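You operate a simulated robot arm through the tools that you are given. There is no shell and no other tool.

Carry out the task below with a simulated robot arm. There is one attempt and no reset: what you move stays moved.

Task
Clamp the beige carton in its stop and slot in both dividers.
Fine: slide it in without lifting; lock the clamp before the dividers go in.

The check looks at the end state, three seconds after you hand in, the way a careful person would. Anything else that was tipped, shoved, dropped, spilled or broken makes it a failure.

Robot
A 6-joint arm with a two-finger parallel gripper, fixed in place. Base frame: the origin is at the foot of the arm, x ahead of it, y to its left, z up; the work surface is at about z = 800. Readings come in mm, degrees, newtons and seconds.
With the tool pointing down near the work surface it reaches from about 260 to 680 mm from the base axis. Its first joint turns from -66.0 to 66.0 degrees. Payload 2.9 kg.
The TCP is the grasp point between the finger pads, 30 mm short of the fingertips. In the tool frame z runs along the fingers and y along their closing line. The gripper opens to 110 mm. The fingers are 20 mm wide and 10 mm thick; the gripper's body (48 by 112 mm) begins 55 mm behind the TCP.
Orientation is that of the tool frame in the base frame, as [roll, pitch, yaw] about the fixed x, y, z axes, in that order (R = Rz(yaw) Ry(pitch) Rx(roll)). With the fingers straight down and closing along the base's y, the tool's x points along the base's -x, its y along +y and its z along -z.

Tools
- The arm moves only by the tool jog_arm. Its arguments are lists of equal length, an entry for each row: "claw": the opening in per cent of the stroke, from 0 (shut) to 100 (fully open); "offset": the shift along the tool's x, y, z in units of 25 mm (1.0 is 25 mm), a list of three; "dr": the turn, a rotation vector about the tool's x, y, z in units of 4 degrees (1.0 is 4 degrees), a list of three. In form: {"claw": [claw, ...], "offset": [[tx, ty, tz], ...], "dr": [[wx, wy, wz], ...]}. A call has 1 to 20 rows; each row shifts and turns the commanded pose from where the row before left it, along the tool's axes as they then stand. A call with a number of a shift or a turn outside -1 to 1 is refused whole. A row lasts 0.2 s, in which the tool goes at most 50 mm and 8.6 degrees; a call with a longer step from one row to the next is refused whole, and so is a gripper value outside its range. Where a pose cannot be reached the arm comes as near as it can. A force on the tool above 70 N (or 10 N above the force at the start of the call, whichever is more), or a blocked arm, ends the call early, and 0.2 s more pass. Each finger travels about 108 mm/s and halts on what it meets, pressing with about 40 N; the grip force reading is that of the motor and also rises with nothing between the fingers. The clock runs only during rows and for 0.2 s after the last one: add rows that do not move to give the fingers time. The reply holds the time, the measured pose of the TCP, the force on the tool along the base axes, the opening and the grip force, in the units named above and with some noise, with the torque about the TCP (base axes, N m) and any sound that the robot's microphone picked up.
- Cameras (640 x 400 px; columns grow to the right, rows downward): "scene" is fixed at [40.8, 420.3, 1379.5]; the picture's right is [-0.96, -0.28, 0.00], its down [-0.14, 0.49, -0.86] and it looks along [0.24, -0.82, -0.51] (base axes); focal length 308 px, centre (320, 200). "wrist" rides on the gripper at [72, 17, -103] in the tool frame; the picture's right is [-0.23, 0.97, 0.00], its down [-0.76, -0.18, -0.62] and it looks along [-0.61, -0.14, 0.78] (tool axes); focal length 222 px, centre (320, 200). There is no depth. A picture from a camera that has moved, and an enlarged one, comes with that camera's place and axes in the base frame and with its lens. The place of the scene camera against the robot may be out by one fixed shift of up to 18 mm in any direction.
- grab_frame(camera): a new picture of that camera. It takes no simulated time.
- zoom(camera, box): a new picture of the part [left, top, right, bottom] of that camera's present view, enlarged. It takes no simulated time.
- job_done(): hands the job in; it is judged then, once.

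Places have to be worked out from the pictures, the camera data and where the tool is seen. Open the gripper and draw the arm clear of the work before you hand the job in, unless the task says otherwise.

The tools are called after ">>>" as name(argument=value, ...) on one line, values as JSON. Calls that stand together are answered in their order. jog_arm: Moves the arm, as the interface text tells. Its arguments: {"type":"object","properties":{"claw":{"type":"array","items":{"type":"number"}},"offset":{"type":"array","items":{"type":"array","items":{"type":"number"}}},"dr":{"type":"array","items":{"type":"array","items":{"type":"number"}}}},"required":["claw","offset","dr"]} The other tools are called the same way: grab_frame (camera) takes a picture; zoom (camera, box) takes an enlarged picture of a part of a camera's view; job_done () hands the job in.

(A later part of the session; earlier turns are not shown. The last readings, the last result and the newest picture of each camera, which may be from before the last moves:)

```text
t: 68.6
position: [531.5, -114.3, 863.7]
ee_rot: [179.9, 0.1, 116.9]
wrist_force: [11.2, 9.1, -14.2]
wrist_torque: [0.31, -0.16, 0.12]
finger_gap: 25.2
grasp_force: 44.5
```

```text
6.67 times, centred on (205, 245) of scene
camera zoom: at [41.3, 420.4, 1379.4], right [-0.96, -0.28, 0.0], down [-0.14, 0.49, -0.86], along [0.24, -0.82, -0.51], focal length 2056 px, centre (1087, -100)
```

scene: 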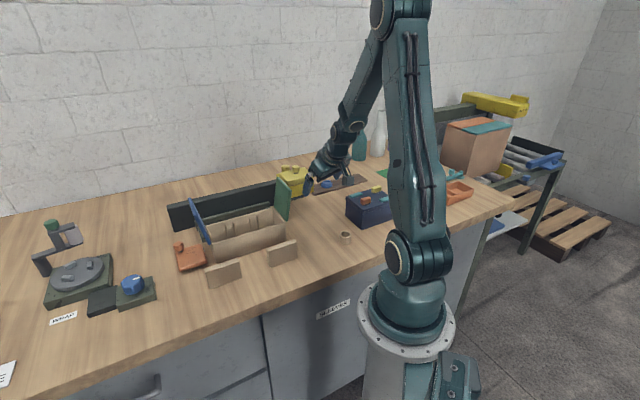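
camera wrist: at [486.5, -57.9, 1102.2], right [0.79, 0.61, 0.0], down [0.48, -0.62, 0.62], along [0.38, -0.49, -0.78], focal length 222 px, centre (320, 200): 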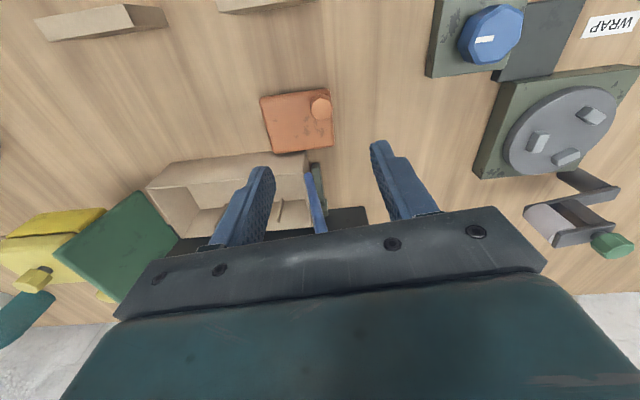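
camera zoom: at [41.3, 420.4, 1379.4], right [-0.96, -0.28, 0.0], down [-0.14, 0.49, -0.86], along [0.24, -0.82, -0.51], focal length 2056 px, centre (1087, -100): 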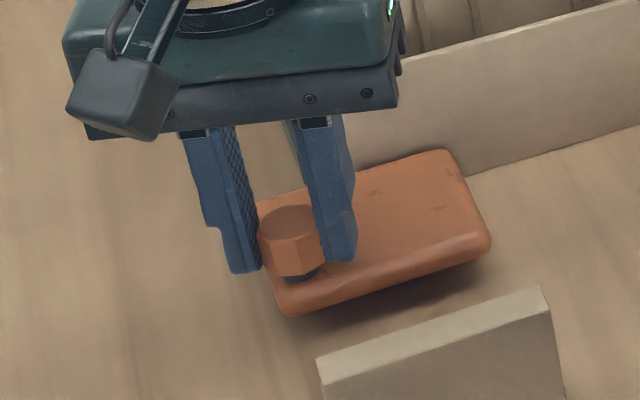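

I compare the knob's facets in the wrist view with the earlier gripped view, to see if it turned with the fingers.

>>> zoom(camera="wrist", box=[200, 120, 380, 250])

```text
3.08 times, centred on (290, 185) of wrist
camera zoom: at [514.3, -41.6, 966.9], right [0.97, 0.24, 0.0], down [0.19, -0.76, 0.62], along [0.15, -0.61, -0.78], focal length 684 px, centre (412, 246)
```

zoom: 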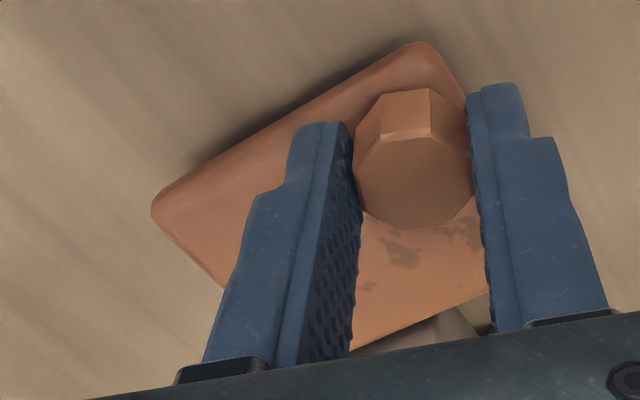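

In the wrist frame the facets changed, so the knob is fixed to the plate and my fingers only slipped around it. It's just a swing handle, and the clamp is at its closed limit. I release and rise, then check that the carton is still square.

>>> jog_arm(claw=[0, 60, 60, 60, 60, 60, 60, 60, 60, 60, 60], offset=[[0, 0, 0], [0, 0, 0], [0, 0, 0], [0, 0, -0.5], [0, 0, -1], [0, 0, -1], [0, 0, -1], [0, 0, -1], [0, 0, -1], [0, 0, -1], [0, 0, -1]], dr=[[0, 0, 0], [0, 0, 0], [0, 0, 0], [0, 0, 0], [0, 0, 0], [0, 0, 0], [0, 0, 0], [0, 0, 0], [0, 0, 0], [0, 0, 0], [0, 0, 0]])

>>> jog_arm(claw=[100, 100, 100, 100, 100, 100, 100, 100, 100], offset=[[0, 0, 0], [0, 0, 0], [0, 0, 0], [0, 0, 0], [0, 0, 0], [0, 0, 0], [0, 0, 0], [0, 0, 0], [0, 0, 0]], dr=[[0, 0, -1], [0, 0, -1], [0, 0, -1], [0, 0, -1], [0, 0, -1], [0, 0, -1], [0, 0, -1], [0, 0, -0.75], [0, 0, 0]])

>>> jog_arm(claw=[100, 100, 100, 100, 100, 100], offset=[[0, -1, 0], [0, -1, 0], [0, -1, 0], [0, -1, 0], [0, -0.8, 0], [0, 0, 0]], dr=[[0, 0, 0], [0, 0, 0], [0, 0, 0], [0, 0, 0], [0, 0, 0], [0, 0, 0]])

>>> grab_frame(camera="wrist")

>>> zoom(camera="wrist", box=[220, 80, 440, 220])

```text
t: 71.0
position: [527.7, -112.5, 1050.9]
ee_rot: [-179.9, -0.1, 116.9]
wrist_force: [0.3, 0.3, 0.8]
wrist_torque: [0.01, 0.02, -0.01]
finger_gap: 66.1
grasp_force: 0.0
```

```text
t: 73.0
position: [529.8, -114.3, 1051.4]
ee_rot: [180.0, 0.0, 148.1]
wrist_force: [-0.6, -0.2, -1.0]
wrist_torque: [0.03, 0.0, 0.0]
finger_gap: 110.0
grasp_force: 0.0
```

```text
t: 74.4
position: [466.8, -217.7, 1051.7]
ee_rot: [180.0, 0.0, 148.0]
wrist_force: [0.0, -0.4, -0.9]
wrist_torque: [-0.03, 0.0, -0.02]
finger_gap: 109.9
grasp_force: 0.0
```

```text
taken
camera wrist: at [414.1, -164.0, 1154.7], right [0.71, 0.71, 0.0], down [0.55, -0.55, 0.62], along [0.44, -0.44, -0.78], focal length 222 px, centre (320, 200)
```

wrist: 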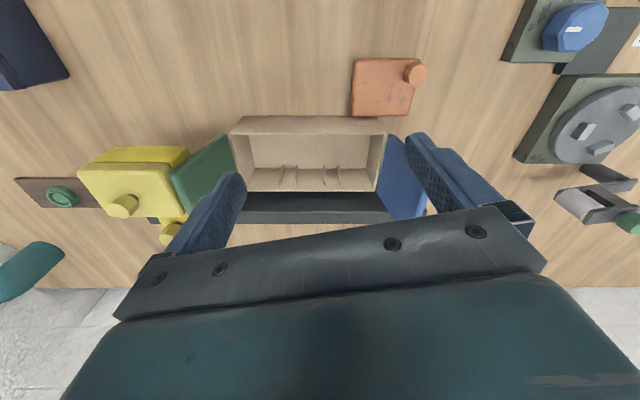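

```text
2.86 times, centred on (330, 150) of wrist
camera zoom: at [414.1, -164.0, 1154.7], right [0.71, 0.71, 0.0], down [0.55, -0.55, 0.62], along [0.44, -0.44, -0.78], focal length 635 px, centre (291, 343)
```

zoom: 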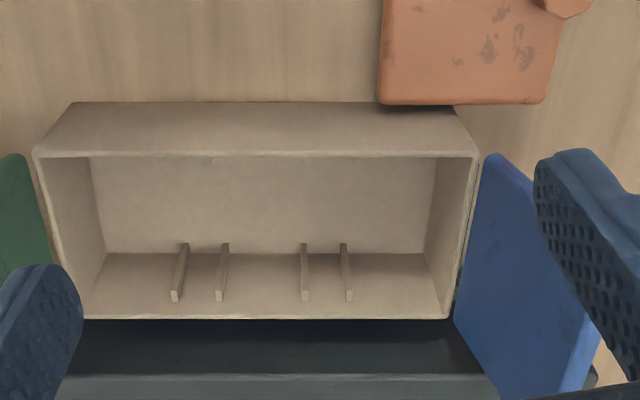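

The carton is square and the clamp plate is parallel and right against its front face. The slots are centred at u≈124.5 and 197, about 20.7 mm wide for 16 mm dividers. Next I move over divider 1 (u≈100, w≈360) and turn the tool so the fingers close across its thickness.

>>> jog_arm(claw=[100, 100, 100, 100, 100, 100, 100, 100, 100, 100, 100, 100, 100, 100, 100, 100, 100, 100, 100, 100], offset=[[0.95, -0.3, 0], [0.95, -0.3, 0], [0.9, -0.3, 0], [0.9, -0.3, 0], [0.9, -0.3, 0], [0.9, -0.35, 0], [0, 0, 0], [0, 0, 0], [0, 0, 0], [0, 0, 0], [0, 0, 0], [0, 0, 0], [0, 0, 0], [0, 0, 0], [0, 0, 0], [0, 0, 0], [0, 0, 0], [0, 0, 0], [0, 0, 0], [0, 0, 0]], dr=[[0, 0, 0], [0, 0, 0], [0, 0, 0], [0, 0, 0], [0, 0, 0], [0, 0, 0], [0, 0, 1], [0, 0, 1], [0, 0, 1], [0, 0, 1], [0, 0, 1], [0, 0, 1], [0, 0, 1], [0, 0, 1], [0, 0, 1], [0, 0, 1], [0, 0, 1], [0, 0, 1], [0, 0, 1], [0, 0, 1]])

>>> jog_arm(claw=[60, 60, 60, 60, 60, 60, 60, 60, 60, 60, 60, 60, 60], offset=[[0, 0, 0], [0, 0, 0], [0, 0, 0], [0, 0, 0], [0, 0, 0], [0, 0, 0], [0, 0, 0], [0, 0, 0], [0, 0, 0], [0, 0, 0], [0, 0, 0], [0, 0, 0], [0, 0, 0]], dr=[[0, 0, 1], [0, 0, 1], [0, 0, 1], [0, 0, 1], [0, 0, 1], [0, 0, 1], [0, 0, 1], [0, 0, 1], [0, 0, 1], [0, 0, 1], [0, 0, 1], [0, 0, 0.77], [0, 0, 0]])

>>> grab_frame(camera="wrist")

>>> zoom(camera="wrist", box=[220, 60, 420, 200])

```text
t: 78.6
position: [326.2, -181.7, 1051.9]
ee_rot: [180.0, 0.0, 91.9]
wrist_force: [0.5, 0.3, 0.9]
wrist_torque: [0.0, 0.03, 0.0]
finger_gap: 110.0
grasp_force: 0.0
```

```text
t: 81.4
position: [326.3, -182.8, 1051.9]
ee_rot: [-180.0, 0.0, 44.9]
wrist_force: [0.4, -1.2, 0.2]
wrist_torque: [0.0, 0.04, 0.01]
finger_gap: 65.8
grasp_force: 0.2
```

```text
taken
camera wrist: at [389.6, -143.2, 1154.4], right [0.53, -0.85, 0.0], down [-0.67, -0.41, 0.62], along [-0.53, -0.33, -0.78], focal length 222 px, centre (320, 200)
```

wrist: 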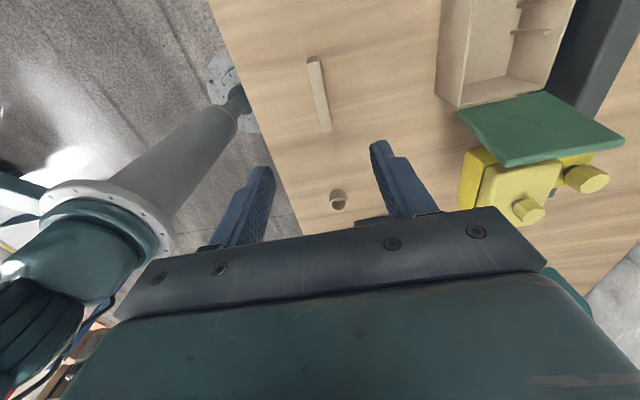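

```text
2.86 times, centred on (320, 130) of wrist
camera zoom: at [389.6, -143.2, 1154.4], right [0.53, -0.85, 0.0], down [-0.67, -0.41, 0.62], along [-0.53, -0.33, -0.78], focal length 635 px, centre (320, 400)
```

zoom: 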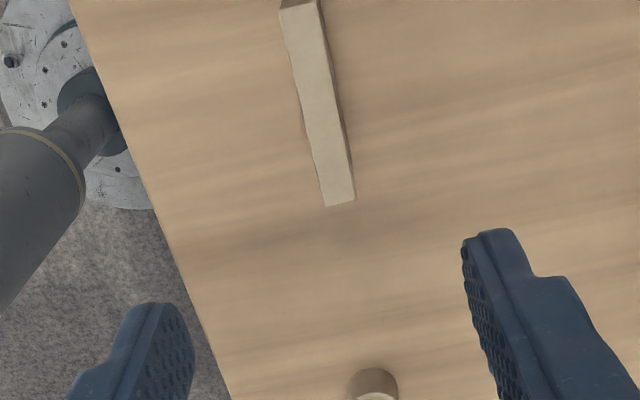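

Divider 1 is centred at about u=98.5, w=360.7, with the tool only 3 mm off. I correct that and descend to z≈846 with fingers straddling it.

>>> jog_arm(claw=[60, 60, 60, 60, 60, 60, 60, 60, 60, 60], offset=[[-0.12, 0.03, 0], [0, 0, 1], [0, 0, 1], [0, 0, 1], [0, 0, 1], [0, 0, 1], [0, 0, 1], [0, 0, 1], [0, 0, 0.6], [0, 0, 0]], dr=[[0, 0, 0], [0, 0, 0], [0, 0, 0], [0, 0, 0], [0, 0, 0], [0, 0, 0], [0, 0, 0], [0, 0, 0], [0, 0, 0], [0, 0, 0]])

>>> grab_frame(camera="wrist")

>>> zoom(camera="scene", box=[200, 170, 340, 290])

```text
t: 83.6
position: [324.2, -183.8, 862.6]
ee_rot: [180.0, 0.0, 44.9]
wrist_force: [0.3, 0.1, 0.1]
wrist_torque: [0.02, 0.01, 0.01]
finger_gap: 66.1
grasp_force: 0.1
```

```text
taken
camera wrist: at [387.9, -143.9, 963.9], right [0.53, -0.85, 0.0], down [-0.66, -0.41, 0.62], along [-0.53, -0.33, -0.78], focal length 222 px, centre (320, 200)
```

wrist: 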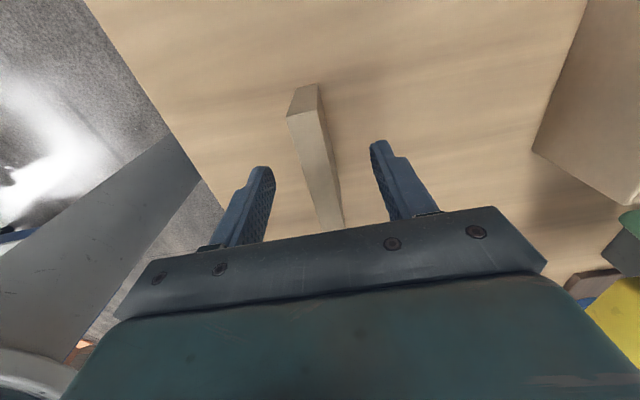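

```text
3.33 times, centred on (270, 230) of scene
camera zoom: at [40.8, 420.3, 1379.5], right [-0.96, -0.28, 0.0], down [-0.14, 0.49, -0.86], along [0.24, -0.82, -0.51], focal length 1028 px, centre (487, 100)
```

zoom: 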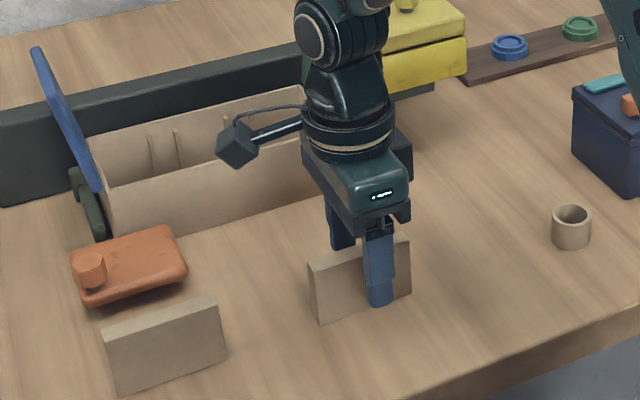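

Aligned at u≈99. I lower 16 mm more and close on the divider.

>>> jog_arm(claw=[60, 60, 0, 0, 0, 0, 0], offset=[[-0.03, 0.04, 0.66], [0, 0, 0], [0, 0, 0], [0, 0, 0], [0, 0, 0], [0, 0, 0], [0, 0, 0]], dr=[[0, 0, 0], [0, 0, 0], [0, 0, 0], [0, 0, 0], [0, 0, 0], [0, 0, 0], [0, 0, 0]])

>>> grab_frame(camera="wrist")

```text
t: 85.2
position: [323.6, -185.8, 844.7]
ee_rot: [180.0, -0.1, 44.7]
wrist_force: [-0.6, 0.9, -0.6]
wrist_torque: [0.0, -0.01, -0.03]
finger_gap: 14.6
grasp_force: 39.8
```

```text
taken
camera wrist: at [386.6, -145.7, 947.4], right [0.53, -0.85, 0.0], down [-0.66, -0.41, 0.62], along [-0.53, -0.33, -0.78], focal length 222 px, centre (320, 200)
```

wrist: 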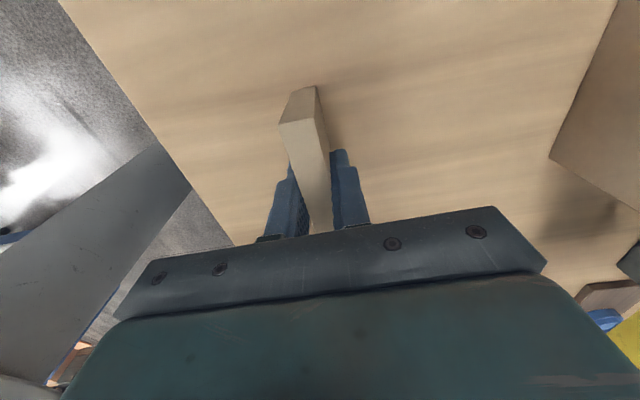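

Divider 1 is gripped (14.6 mm). I lift it straight up 115 mm and rotate it 90° in free space.

>>> jog_arm(claw=[0, 0, 0, 0, 0, 0, 0, 0, 0, 0, 0, 0, 0, 0, 0, 0, 0, 0], offset=[[0, 0, -0.3], [0, 0, -0.6], [0, 0, -1], [0, 0, -1], [0, 0, -1], [0, 0, -0.8], [0, 0, 0], [0, 0, 0], [0, 0, 0], [0, 0, 0], [0, 0, 0], [0, 0, 0], [0, 0, 0], [0, 0, 0], [0, 0, 0], [0, 0, 0], [0, 0, 0], [0, 0, 0]], dr=[[0, 0, 0], [0, 0, 0], [0, 0, 0], [0, 0, 0], [0, 0, 0], [0, 0, 0], [0, 0, 0], [0, 0, -1], [0, 0, -1], [0, 0, -1], [0, 0, -1], [0, 0, -1], [0, 0, -1], [0, 0, -1], [0, 0, -1], [0, 0, -1], [0, 0, -1], [0, 0, -1]])

>>> jog_arm(claw=[0, 0, 0, 0, 0, 0, 0, 0, 0, 0, 0, 0, 0], offset=[[0, 0, 0], [0, 0, 0], [0, 0, 0], [0, 0, 0], [0, 0, 0], [0, 0, 0], [0, 0, 0], [0, 0, 0], [0, 0, 0], [0, 0, 0], [0, 0, 0], [0, 0, 0], [0, 0, 0]], dr=[[0, 0, -1], [0, 0, -1], [0, 0, -1], [0, 0, -1], [0, 0, -1], [0, 0, -1], [0, 0, -1], [0, 0, -1], [0, 0, -1], [0, 0, -1], [0, 0, -1], [0, 0, -0.55], [0, 0, 0]])

>>> grab_frame(camera="wrist")

>>> grab_frame(camera="scene")

```text
t: 89.0
position: [324.9, -186.5, 963.4]
ee_rot: [-180.0, 0.0, 89.0]
wrist_force: [0.3, 0.2, 0.3]
wrist_torque: [-0.04, 0.0, 0.01]
finger_gap: 14.8
grasp_force: 40.3
```

```text
t: 91.8
position: [325.3, -186.0, 963.9]
ee_rot: [-180.0, 0.0, 135.2]
wrist_force: [0.0, 0.1, -0.8]
wrist_torque: [-0.02, -0.02, 0.0]
finger_gap: 14.5
grasp_force: 40.3
```

```text
taken
camera wrist: at [285.5, -122.5, 1065.7], right [0.85, 0.53, 0.0], down [0.41, -0.66, 0.62], along [0.33, -0.53, -0.78], focal length 222 px, centre (320, 200)
```

wrist: 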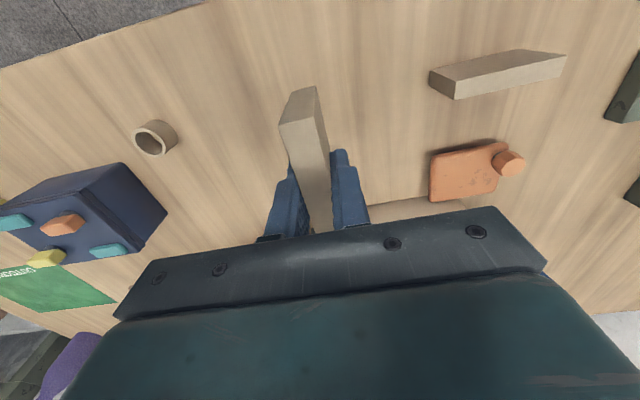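

```text
taken
```

scene: 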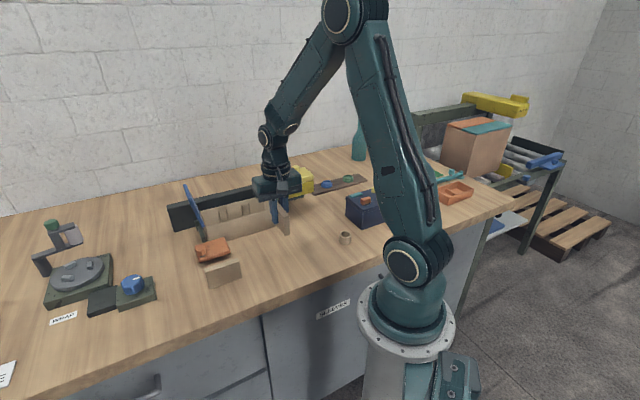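

The divider is held firmly and oriented across the carton. I carry it over slot 1 (u≈124.5, w≈572) at this height.

>>> jog_arm(claw=[0, 0, 0, 0, 0, 0, 0, 0, 0, 0, 0], offset=[[-0.5, 0.2, 0], [-1, 0.2, 0], [-1, 0.2, 0], [-1, 0.2, 0], [-1, 0.24, 0], [-1, 0, 0], [-1, 0, 0], [-1, 0, 0], [-0.6, 0, 0], [-0.34, 0, 0], [0, 0, 0]], dr=[[0, 0, 0], [0, 0, 0], [0, 0, 0], [0, 0, 0], [0, 0, 0], [0, 0, 0], [0, 0, 0], [0, 0, 0], [0, 0, 0], [0, 0, 0], [0, 0, 0]])

>>> grab_frame(camera="wrist")

>>> zoom(camera="wrist", box=[240, 80, 400, 220])

>>> zoom(camera="scene", box=[190, 130, 330, 260])

```text
t: 94.2
position: [493.6, -317.8, 963.3]
ee_rot: [180.0, 0.0, 135.1]
wrist_force: [-0.2, -0.1, -0.6]
wrist_torque: [-0.01, 0.02, -0.01]
finger_gap: 14.8
grasp_force: 40.3
```

```text
taken
camera wrist: at [454.4, -254.5, 1065.5], right [0.85, 0.53, 0.0], down [0.41, -0.66, 0.62], along [0.33, -0.53, -0.78], focal length 222 px, centre (320, 200)
```

wrist: 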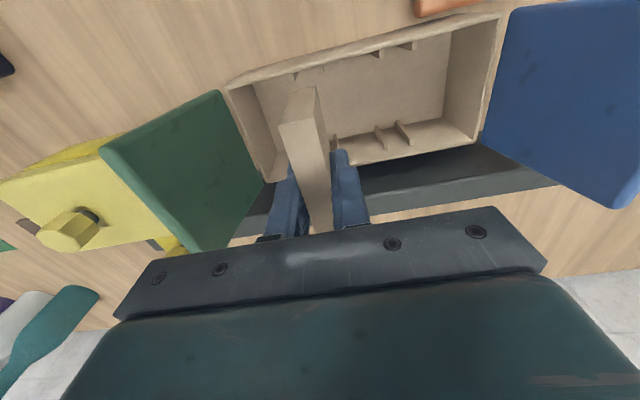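

```text
2.86 times, centred on (320, 150) of wrist
camera zoom: at [454.4, -254.5, 1065.5], right [0.85, 0.53, 0.0], down [0.41, -0.66, 0.62], along [0.33, -0.53, -0.78], focal length 635 px, centre (320, 343)
```

zoom: 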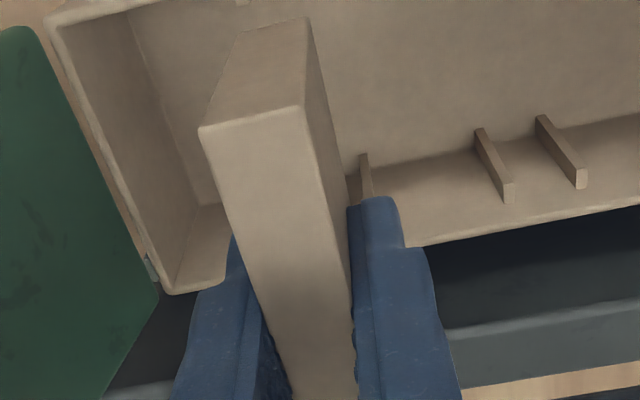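

```text
3.08 times, centred on (260, 195) of scene
camera zoom: at [40.8, 420.3, 1379.5], right [-0.96, -0.28, 0.0], down [-0.14, 0.49, -0.86], along [0.24, -0.82, -0.51], focal length 949 px, centre (505, 215)
```

zoom: 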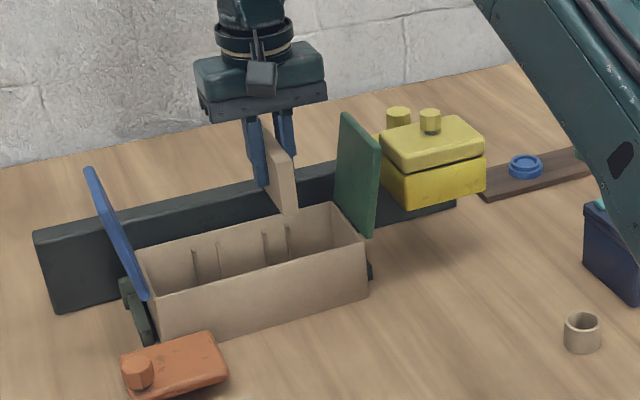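

The divider's near end is at about TCP −43, and the carton interior is w≈526–616, so I shift 2 mm back to centre it. Then I lower to just above the rim.

>>> jog_arm(claw=[0, 0, 0, 0, 0], offset=[[0.08, 0.01, 0], [0, 0, 0.5], [0, 0, 0.5], [0, 0, 0.4], [0, 0, 0]], dr=[[0, 0, 0], [0, 0, 0], [0, 0, 0], [0, 0, 0], [0, 0, 0]])

>>> zoom(camera="wrist", box=[240, 80, 400, 220])

>>> zoom(camera="scene", box=[200, 150, 300, 240])

```text
t: 95.4
position: [490.3, -315.4, 927.7]
ee_rot: [-180.0, -0.1, 135.1]
wrist_force: [-0.1, 0.2, -0.4]
wrist_torque: [-0.01, 0.02, 0.01]
finger_gap: 14.5
grasp_force: 40.6
```

```text
2.86 times, centred on (320, 150) of wrist
camera zoom: at [452.5, -251.3, 1030.0], right [0.85, 0.53, 0.0], down [0.41, -0.66, 0.62], along [0.33, -0.53, -0.78], focal length 635 px, centre (320, 343)
```

zoom: 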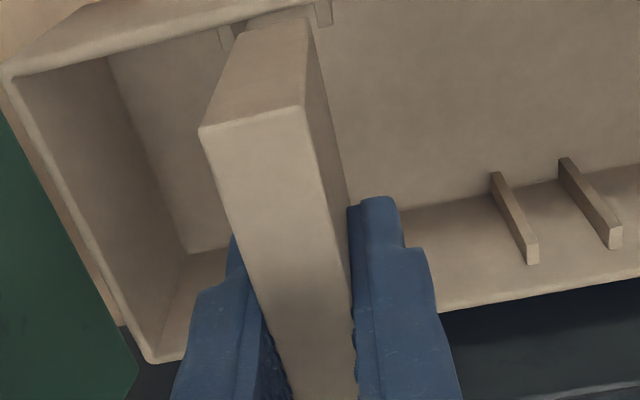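

```text
4.44 times, centred on (250, 195) of scene
camera zoom: at [40.8, 420.3, 1379.5], right [-0.96, -0.28, 0.0], down [-0.14, 0.49, -0.86], along [0.24, -0.82, -0.51], focal length 1371 px, centre (631, 222)
```

zoom: 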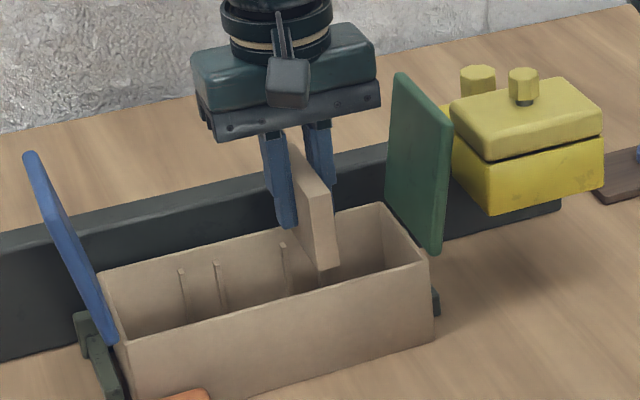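

Relative to the near ribs and wall in this picture, the divider should go about 3 mm toward the far wall and 1.5 mm toward −u. I apply that and recheck.

>>> jog_arm(claw=[0, 0, 0], offset=[[-0.12, -0.06, 0], [0, 0, 0.1], [0, 0, 0]], dr=[[0, 0, 0], [0, 0, 0], [0, 0, 0]])

>>> zoom(camera="wrist", box=[270, 70, 350, 130])

>>> zoom(camera="wrist", box=[240, 80, 400, 220])

```text
t: 96.2
position: [492.0, -318.9, 926.5]
ee_rot: [-180.0, 0.0, 135.0]
wrist_force: [-0.1, -1.0, -0.4]
wrist_torque: [0.0, 0.0, 0.01]
finger_gap: 14.7
grasp_force: 39.7
```

```text
6.67 times, centred on (310, 100) of wrist
camera zoom: at [452.3, -254.2, 1028.1], right [0.85, 0.53, 0.0], down [0.41, -0.66, 0.62], along [0.33, -0.53, -0.78], focal length 1481 px, centre (387, 867)
```

zoom: 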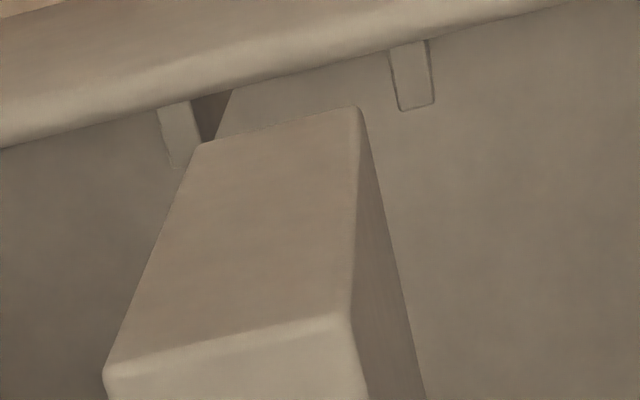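

```text
2.86 times, centred on (320, 150) of wrist
camera zoom: at [452.3, -254.2, 1028.1], right [0.85, 0.53, 0.0], down [0.41, -0.66, 0.62], along [0.33, -0.53, -0.78], focal length 635 px, centre (320, 343)
```

zoom: 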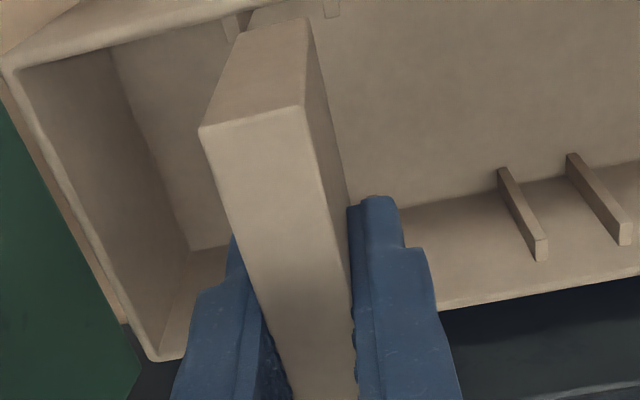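

The divider's bottom edge sits inside the slot region with about 2–3 mm margin on every side. I descend slowly into the ribs.

>>> jog_arm(claw=[0, 0, 0, 0, 0, 0, 0, 0, 0], offset=[[0, 0.025, 0.2], [0, 0, 0.2], [0, 0, 0.2], [0, 0, 0.2], [0, 0, 0.2], [0, 0, 0.2], [0, 0, 0.2], [0, 0, 0], [0, 0, 0]], dr=[[0, 0, 0], [0, 0, 0], [0, 0, 0], [0, 0, 0], [0, 0, 0], [0, 0, 0], [0, 0, 0], [0, 0, 0], [0, 0, 0]])

>>> zoom(camera="wrist", box=[240, 60, 400, 200])

>>> zoom(camera="scene", box=[200, 150, 300, 240])

```text
t: 98.2
position: [491.2, -317.7, 889.7]
ee_rot: [-180.0, 0.0, 135.1]
wrist_force: [0.2, 0.3, -0.2]
wrist_torque: [-0.01, 0.0, -0.05]
finger_gap: 14.8
grasp_force: 40.2
```

```text
2.86 times, centred on (320, 130) of wrist
camera zoom: at [452.0, -253.9, 993.0], right [0.85, 0.53, 0.0], down [0.41, -0.66, 0.62], along [0.33, -0.53, -0.78], focal length 635 px, centre (320, 400)
```

zoom: 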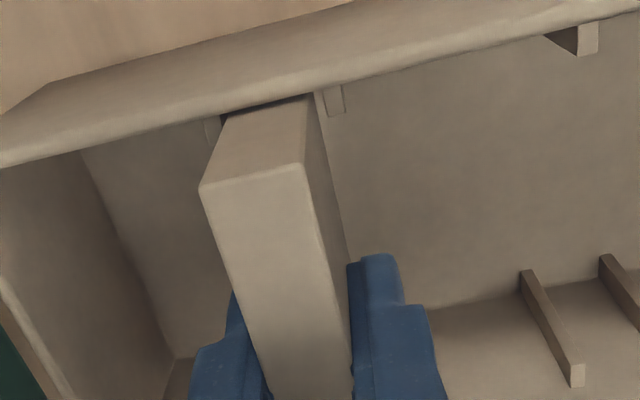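

```text
4.44 times, centred on (250, 195) of scene
camera zoom: at [40.8, 420.3, 1379.5], right [-0.96, -0.28, 0.0], down [-0.14, 0.49, -0.86], along [0.24, -0.82, -0.51], focal length 1371 px, centre (631, 222)
```

zoom: 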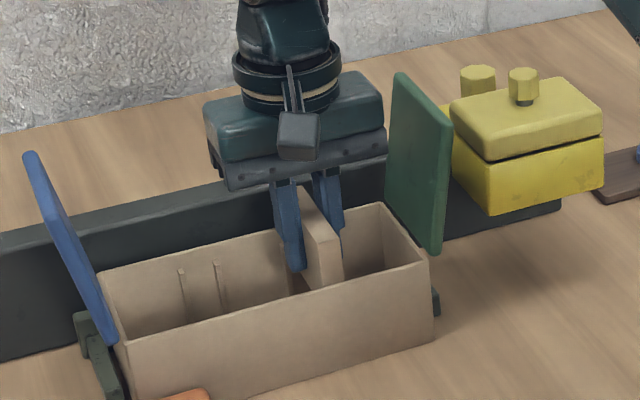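

It has entered between the ribs with no force. I lower it the rest of the way, gently, until it touches the floor.

>>> jog_arm(claw=[0, 0, 0, 0, 0, 0, 0, 0, 0], offset=[[0, 0, 0.25], [0, 0, 0.25], [0, 0, 0.25], [0, 0, 0.25], [0, 0, 0.2], [0, 0, 0.15], [0, 0, 0.1], [0, 0, 0], [0, 0, 0]], dr=[[0, 0, 0], [0, 0, 0], [0, 0, 0], [0, 0, 0], [0, 0, 0], [0, 0, 0], [0, 0, 0], [0, 0, 0], [0, 0, 0]])

>>> zoom(camera="scene", box=[200, 150, 300, 240])

```text
t: 100.2
position: [493.0, -316.1, 853.1]
ee_rot: [-180.0, 0.0, 135.1]
wrist_force: [-1.0, -0.5, 0.3]
wrist_torque: [0.02, -0.01, 0.0]
finger_gap: 14.6
grasp_force: 40.5
```

```text
4.44 times, centred on (250, 195) of scene
camera zoom: at [40.8, 420.3, 1379.5], right [-0.96, -0.28, 0.0], down [-0.14, 0.49, -0.86], along [0.24, -0.82, -0.51], focal length 1371 px, centre (631, 222)
```

zoom: 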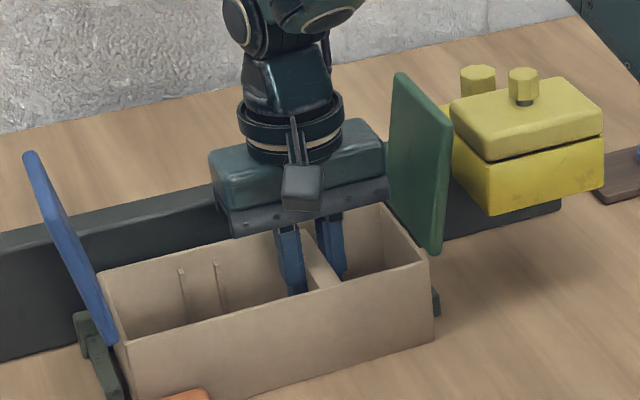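

The divider bottom should be at about 808. I lower in 1.2 mm steps to feel the floor.

>>> jog_arm(claw=[0, 0, 0, 0], offset=[[0, 0, 0.05], [0, 0, 0.05], [0, 0, 0], [0, 0, 0]], dr=[[0, 0, 0], [0, 0, 0], [0, 0, 0], [0, 0, 0]])

>>> jog_arm(claw=[0, 0, 0, 0], offset=[[0, 0, 0.05], [0, 0, 0.03], [0, 0, 0], [0, 0, 0]], dr=[[0, 0, 0], [0, 0, 0], [0, 0, 0], [0, 0, 0]])

```text
t: 101.2
position: [492.4, -316.3, 852.0]
ee_rot: [179.9, 0.0, 135.2]
wrist_force: [0.5, 0.6, -0.8]
wrist_torque: [-0.02, 0.03, 0.02]
finger_gap: 14.6
grasp_force: 40.1
```

```text
t: 102.2
position: [492.3, -317.7, 850.5]
ee_rot: [-180.0, 0.0, 135.1]
wrist_force: [-0.7, 0.8, 0.1]
wrist_torque: [-0.02, 0.01, 0.0]
finger_gap: 14.6
grasp_force: 40.1
```

No floor contact yet; continuing in small steps.

>>> jog_arm(claw=[0, 0, 0, 0], offset=[[0, 0, 0.05], [0, 0, 0.05], [0, 0, 0], [0, 0, 0]], dr=[[0, 0, 0], [0, 0, 0], [0, 0, 0], [0, 0, 0]])

```text
t: 103.2
position: [494.6, -316.9, 848.2]
ee_rot: [-179.9, 0.2, 135.1]
wrist_force: [-1.1, 0.3, 7.6]
wrist_torque: [0.15, 0.2, -0.05]
finger_gap: 14.8
grasp_force: 40.4
```

Floor contact at 7.6 N. I release with a moderate opening and rise straight up.

>>> jog_arm(claw=[30, 30, 30, 30, 30, 30, 30, 30, 30, 30, 30], offset=[[0, 0, 0], [0, 0, 0], [0, 0, 0], [0, 0, -0.5], [0, 0, -1], [0, 0, -1], [0, 0, -1], [0, 0, -1], [0, 0, -1], [0, 0, -1], [0, 0, -1]], dr=[[0, 0, 0], [0, 0, 0], [0, 0, 0], [0, 0, 0], [0, 0, 0], [0, 0, 0], [0, 0, 0], [0, 0, 0], [0, 0, 0], [0, 0, 0], [0, 0, 0]])

>>> grab_frame(camera="wrist")

>>> zoom(camera="scene", box=[170, 160, 310, 280])

```text
t: 105.6
position: [493.7, -316.2, 1034.6]
ee_rot: [179.9, 0.0, 135.0]
wrist_force: [-0.6, 0.6, -0.8]
wrist_torque: [-0.01, 0.02, -0.04]
finger_gap: 33.2
grasp_force: 0.1
```

```text
taken
camera wrist: at [454.5, -253.4, 1137.2], right [0.85, 0.53, 0.0], down [0.41, -0.66, 0.62], along [0.33, -0.53, -0.78], focal length 222 px, centre (320, 200)
```

wrist: 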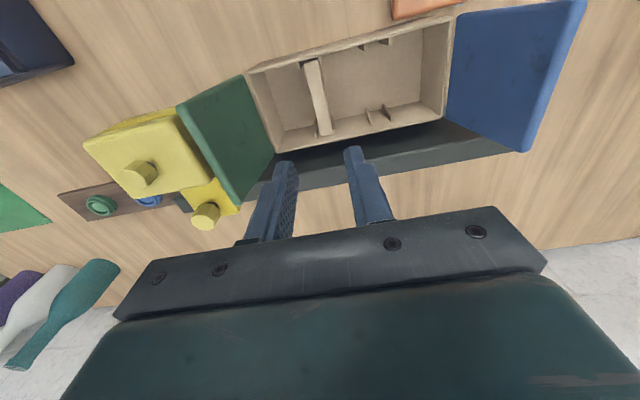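

```text
3.33 times, centred on (240, 220) of scene
camera zoom: at [40.8, 420.3, 1379.5], right [-0.96, -0.28, 0.0], down [-0.14, 0.49, -0.86], along [0.24, -0.82, -0.51], focal length 1028 px, centre (587, 133)
```

zoom: 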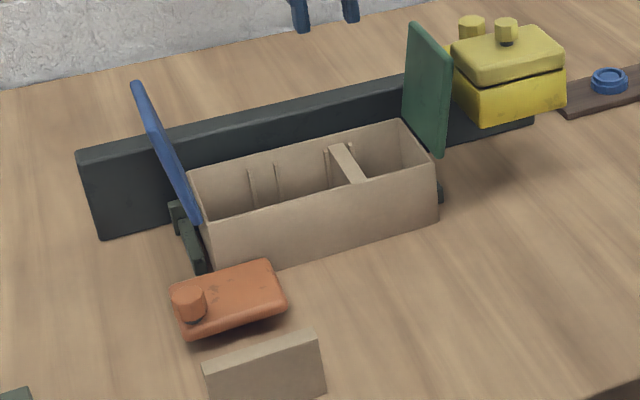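

Divider 1 stands in slot 1. I now travel to divider 2 (u≈261, w≈360), moving along −w first, then turn the tool.

>>> jog_arm(claw=[60, 60, 60, 60, 60, 60, 60, 60, 60, 60, 60, 60, 60, 60, 60, 60, 60, 60], offset=[[1, 0, 0], [1, 0, 0], [1, 0, 0], [1, 0.5, 0], [1, 0.8, 0], [1, 1, 0], [1, 1, 0], [1, 1, 0], [0.5, 1, 0], [0, 0.12, 0], [0, 0, 0], [0, 0, 0], [0, 0, 0], [0, 0, 0], [0, 0, 0], [0, 0, 0], [0, 0, 0], [0, 0, 0]], dr=[[0, 0, 0], [0, 0, 0], [0, 0, 0], [0, 0, 0], [0, 0, 0], [0, 0, 0], [0, 0, 0], [0, 0, 0], [0, 0, 0], [0, 0, 1], [0, 0, 1], [0, 0, 1], [0, 0, 1], [0, 0, 1], [0, 0, 1], [0, 0, 1], [0, 0, 1], [0, 0, 1]])

>>> jog_arm(claw=[60, 60, 60, 60, 60, 60, 60, 60, 60, 60, 60, 60, 60, 60, 60], offset=[[0, 0, 0], [0, 0, 0], [0, 0, 0], [0, 0, 0], [0, 0, 0], [0, 0, 0], [0, 0, 0], [0, 0, 0], [0, 0, 0], [0, 0, 0], [0, 0, 0], [0, 0, 0], [0, 0, 0], [0, 0, 0], [0, 0, 0]], dr=[[0, 0, 1], [0, 0, 1], [0, 0, 1], [0, 0, 1], [0, 0, 1], [0, 0, 1], [0, 0, 1], [0, 0, 1], [0, 0, 1], [0, 0, 1], [0, 0, 1], [0, 0, 1], [0, 0, 1], [0, 0, 0.5], [0, 0, 0]])

>>> grab_frame(camera="wrist")

>>> zoom(camera="wrist", box=[220, 40, 420, 190])

```text
t: 109.4
position: [436.5, -73.0, 1036.0]
ee_rot: [-180.0, 0.1, 99.1]
wrist_force: [0.0, 0.2, 0.2]
wrist_torque: [0.03, -0.01, 0.0]
finger_gap: 65.9
grasp_force: 0.1
```

```text
t: 112.6
position: [438.2, -72.2, 1033.9]
ee_rot: [180.0, 0.0, 45.2]
wrist_force: [-0.3, 0.4, -0.1]
wrist_torque: [0.0, -0.03, 0.0]
finger_gap: 65.9
grasp_force: 0.0
```

```text
taken
camera wrist: at [501.8, -31.9, 1136.8], right [0.53, -0.85, 0.0], down [-0.66, -0.41, 0.62], along [-0.53, -0.33, -0.78], focal length 222 px, centre (320, 200)
```

wrist: 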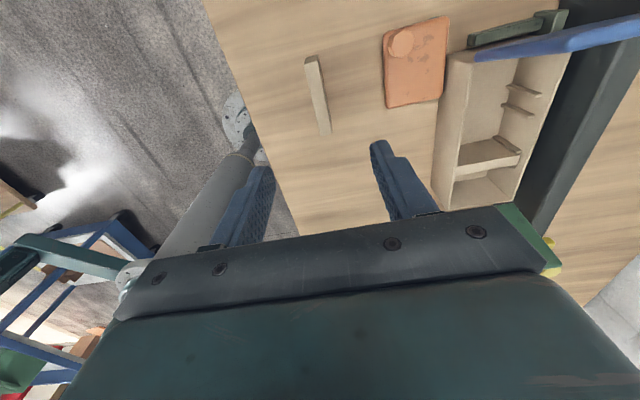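

```text
2.67 times, centred on (320, 115) of wrist
camera zoom: at [501.8, -31.9, 1136.8], right [0.53, -0.85, 0.0], down [-0.66, -0.41, 0.62], along [-0.53, -0.33, -0.78], focal length 592 px, centre (320, 427)
```

zoom: 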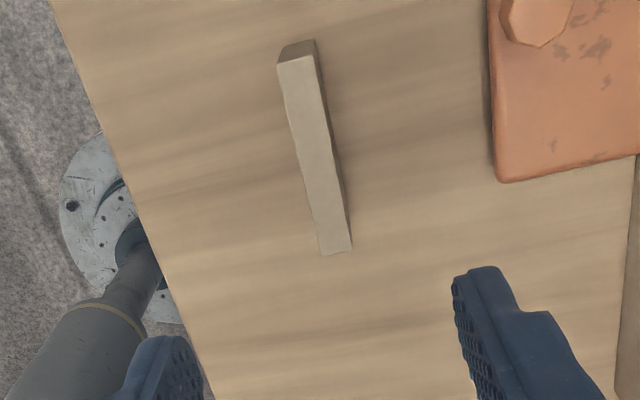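

Divider 2 is centred at about u=258, w=359.3; the tool is right above it. I descend and straddle it.

>>> jog_arm(claw=[55, 55, 55, 55, 55, 55, 55, 55, 55, 55], offset=[[-0.03, -0.05, 0], [0, 0, 1], [0, 0, 1], [0, 0, 1], [0, 0, 1], [0, 0, 1], [0, 0, 1], [0, 0, 0.8], [0, 0, 0], [0, 0, 0]], dr=[[0, 0, 0], [0, 0, 0], [0, 0, 0], [0, 0, 0], [0, 0, 0], [0, 0, 0], [0, 0, 0], [0, 0, 0], [0, 0, 0], [0, 0, 0]])

>>> grab_frame(camera="wrist")

>>> zoom(camera="scene", box=[150, 180, 290, 300])

```text
t: 114.8
position: [439.4, -71.8, 864.6]
ee_rot: [180.0, 0.0, 45.2]
wrist_force: [-0.2, -0.6, 0.5]
wrist_torque: [0.01, 0.01, -0.04]
finger_gap: 60.6
grasp_force: 0.1
```

```text
taken
camera wrist: at [501.4, -31.2, 966.7], right [0.53, -0.85, 0.0], down [-0.66, -0.41, 0.62], along [-0.53, -0.33, -0.78], focal length 222 px, centre (320, 200)
```

wrist: 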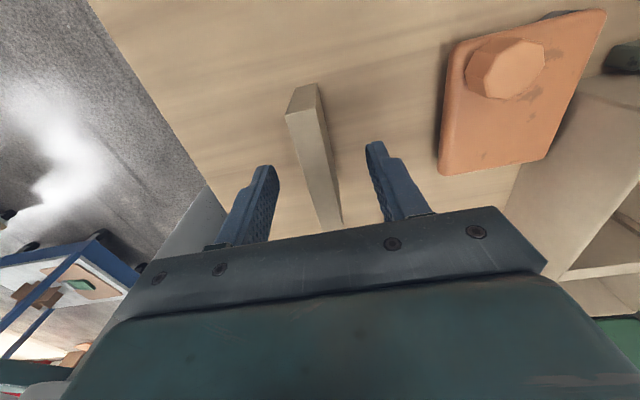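

```text
3.33 times, centred on (220, 240) of scene
camera zoom: at [40.8, 420.3, 1379.5], right [-0.96, -0.28, 0.0], down [-0.14, 0.49, -0.86], along [0.24, -0.82, -0.51], focal length 1028 px, centre (653, 67)
```

zoom: 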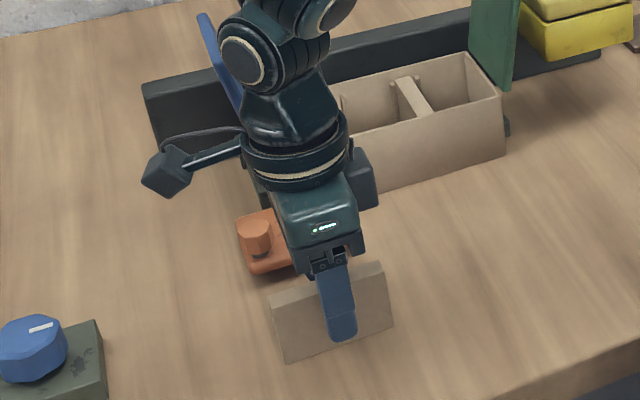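

Good alignment, matching the first divider's view. I lower 19 mm and close.

>>> jog_arm(claw=[55, 55, 0, 0, 0, 0, 0], offset=[[-0.03, -0.02, 0.76], [0, 0, 0], [0, 0, 0], [0, 0, 0], [0, 0, 0], [0, 0, 0], [0, 0, 0]], dr=[[0, 0, 0], [0, 0, 0], [0, 0, 0], [0, 0, 0], [0, 0, 0], [0, 0, 0], [0, 0, 0]])

>>> grab_frame(camera="wrist")

```text
t: 116.4
position: [437.5, -73.6, 845.5]
ee_rot: [179.9, 0.0, 45.1]
wrist_force: [-1.5, -0.2, -0.9]
wrist_torque: [-0.04, 0.03, -0.01]
finger_gap: 14.9
grasp_force: 40.2
```

```text
taken
camera wrist: at [499.2, -33.0, 948.1], right [0.53, -0.85, 0.0], down [-0.66, -0.41, 0.62], along [-0.53, -0.33, -0.78], focal length 222 px, centre (320, 200)
```

wrist: 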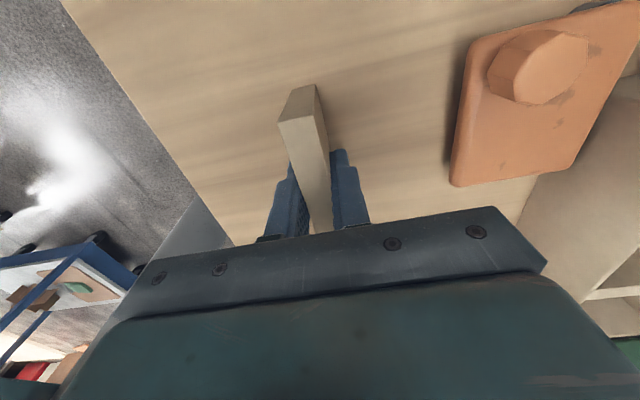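

Divider 2 is gripped (14.9 mm) nearly identically. I lift it and rotate it 90°.

>>> jog_arm(claw=[0, 0, 0, 0, 0, 0, 0, 0, 0, 0, 0, 0, 0, 0, 0, 0, 0, 0], offset=[[0, 0, -0.3], [0, 0, -0.6], [0, 0, -1], [0, 0, -1], [0, 0, -1], [0, 0, -0.8], [0, 0, 0], [0, 0, 0], [0, 0, 0], [0, 0, 0], [0, 0, 0], [0, 0, 0], [0, 0, 0], [0, 0, 0], [0, 0, 0], [0, 0, 0], [0, 0, 0], [0, 0, 0]], dr=[[0, 0, 0], [0, 0, 0], [0, 0, 0], [0, 0, 0], [0, 0, 0], [0, 0, 0], [0, 0, 0], [0, 0, -1], [0, 0, -1], [0, 0, -1], [0, 0, -1], [0, 0, -1], [0, 0, -1], [0, 0, -1], [0, 0, -1], [0, 0, -1], [0, 0, -1], [0, 0, -1]])

>>> jog_arm(claw=[0, 0, 0, 0, 0, 0, 0, 0, 0, 0, 0, 0, 0], offset=[[0, 0, 0], [0, 0, 0], [0, 0, 0], [0, 0, 0], [0, 0, 0], [0, 0, 0], [0, 0, 0], [0, 0, 0], [0, 0, 0], [0, 0, 0], [0, 0, 0], [0, 0, 0], [0, 0, 0]], dr=[[0, 0, -1], [0, 0, -1], [0, 0, -1], [0, 0, -1], [0, 0, -1], [0, 0, -1], [0, 0, -1], [0, 0, -1], [0, 0, -1], [0, 0, -1], [0, 0, -1], [0, 0, -0.5], [0, 0, 0]])

```text
t: 120.2
position: [435.6, -70.9, 963.2]
ee_rot: [-180.0, 0.1, 89.2]
wrist_force: [1.5, -0.2, -0.2]
wrist_torque: [-0.01, 0.01, 0.0]
finger_gap: 14.9
grasp_force: 39.9
```

```text
t: 123.0
position: [436.4, -72.4, 963.2]
ee_rot: [-180.0, 0.0, 135.1]
wrist_force: [0.2, 0.5, 0.1]
wrist_torque: [0.03, 0.0, 0.02]
finger_gap: 14.6
grasp_force: 39.9
```

Now I carry it to above slot 2 (target u≈195.5, w≈572.5), moving along −u first to stay clear of the blue flap.

>>> jog_arm(claw=[0, 0, 0, 0, 0, 0, 0, 0, 0, 0, 0, 0], offset=[[0, -0.6, 0], [-0.5, -0.9, 0], [-1, -0.9, 0], [-1, -0.08, 0], [-1, 0, 0], [-1, 0, 0], [-1, 0, 0], [-1, 0, 0], [-1, 0, 0], [-0.6, 0, 0], [-0.4, 0, 0], [0, 0, 0]], dr=[[0, 0, 0], [0, 0, 0], [0, 0, 0], [0, 0, 0], [0, 0, 0], [0, 0, 0], [0, 0, 0], [0, 0, 0], [0, 0, 0], [0, 0, 0], [0, 0, 0], [0, 0, 0]])

>>> jog_arm(claw=[0, 0, 0, 0], offset=[[0, 0, 0.6], [0, 0, 0.6], [0, 0, 0.3], [0, 0, 0]], dr=[[0, 0, 0], [0, 0, 0], [0, 0, 0], [0, 0, 0]])

>>> zoom(camera="wrist", box=[270, 70, 350, 130])

>>> zoom(camera="wrist", box=[220, 60, 420, 220])

>>> zoom(camera="scene", box=[180, 150, 300, 250])

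```text
t: 125.6
position: [544.0, -267.0, 963.5]
ee_rot: [180.0, 0.0, 135.1]
wrist_force: [0.1, 1.0, -1.1]
wrist_torque: [-0.05, 0.01, 0.02]
finger_gap: 15.0
grasp_force: 40.1
```

```text
t: 126.6
position: [541.3, -266.2, 924.7]
ee_rot: [-180.0, 0.1, 135.1]
wrist_force: [1.4, -1.0, -0.5]
wrist_torque: [-0.03, 0.01, 0.02]
finger_gap: 14.8
grasp_force: 40.1
```

```text
6.67 times, centred on (310, 100) of wrist
camera zoom: at [502.3, -202.1, 1027.1], right [0.85, 0.53, 0.0], down [0.41, -0.66, 0.62], along [0.33, -0.53, -0.78], focal length 1481 px, centre (387, 867)
```

zoom: 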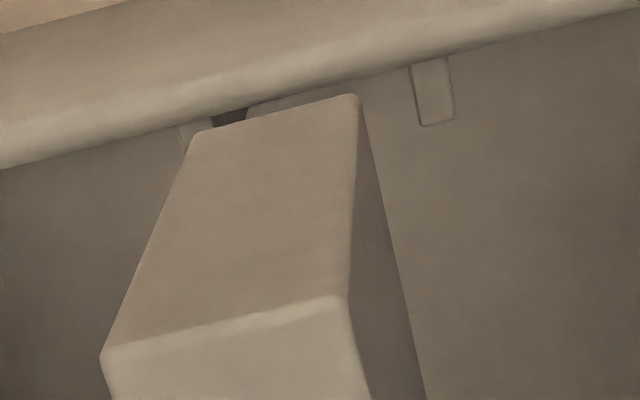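

```text
2.50 times, centred on (320, 140) of wrist
camera zoom: at [502.3, -202.1, 1027.1], right [0.85, 0.53, 0.0], down [0.41, -0.66, 0.62], along [0.33, -0.53, -0.78], focal length 555 px, centre (320, 350)
```

zoom: 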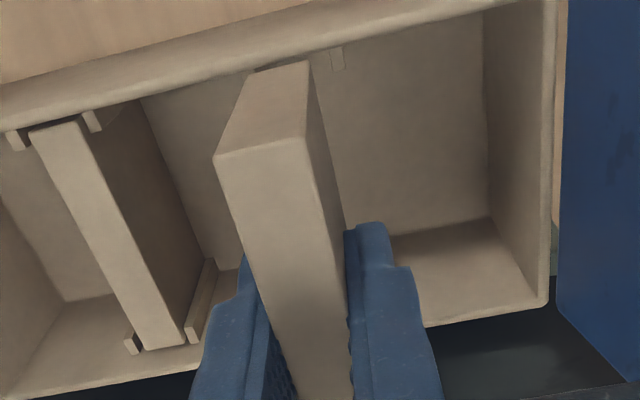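

```text
4.00 times, centred on (240, 200) of scene
camera zoom: at [40.8, 420.3, 1379.5], right [-0.96, -0.28, 0.0], down [-0.14, 0.49, -0.86], along [0.24, -0.82, -0.51], focal length 1234 px, centre (640, 200)
```

zoom: 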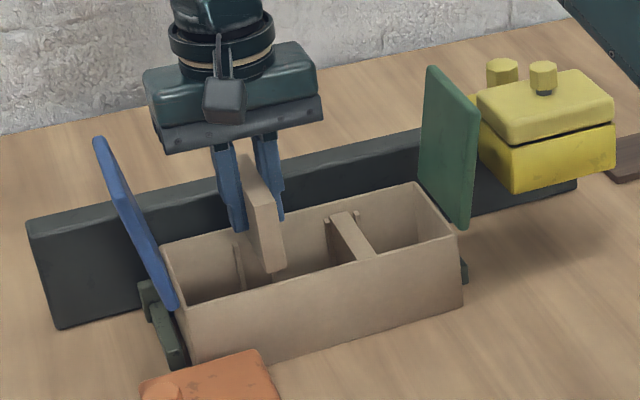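

In this view the divider needs about 3.4 mm toward +w and 2.5 mm toward +u to be centred between the ribs. I apply this and recheck.

>>> jog_arm(claw=[0, 0, 0], offset=[[-0.136, 0.1, 0], [0, 0, 0], [0, 0, 0]], dr=[[0, 0, 0], [0, 0, 0], [0, 0, 0]])

>>> zoom(camera="wrist", box=[270, 70, 350, 130])

```text
t: 127.4
position: [547.3, -266.8, 925.9]
ee_rot: [-180.0, 0.0, 135.2]
wrist_force: [0.0, 0.3, -1.4]
wrist_torque: [-0.01, -0.03, -0.01]
finger_gap: 14.8
grasp_force: 40.0
```

```text
6.67 times, centred on (310, 100) of wrist
camera zoom: at [507.2, -202.5, 1027.7], right [0.85, 0.53, 0.0], down [0.41, -0.66, 0.62], along [0.33, -0.53, -0.78], focal length 1481 px, centre (387, 867)
```

zoom: 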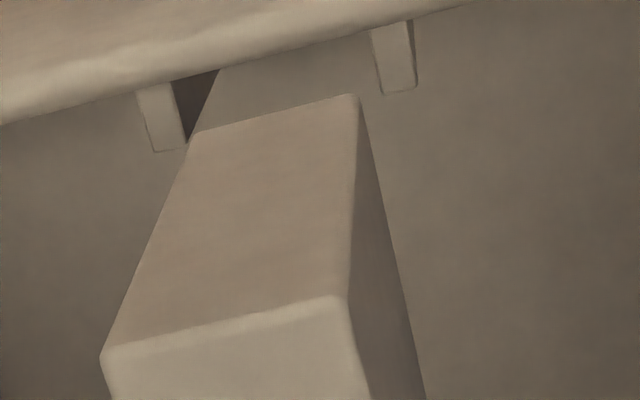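

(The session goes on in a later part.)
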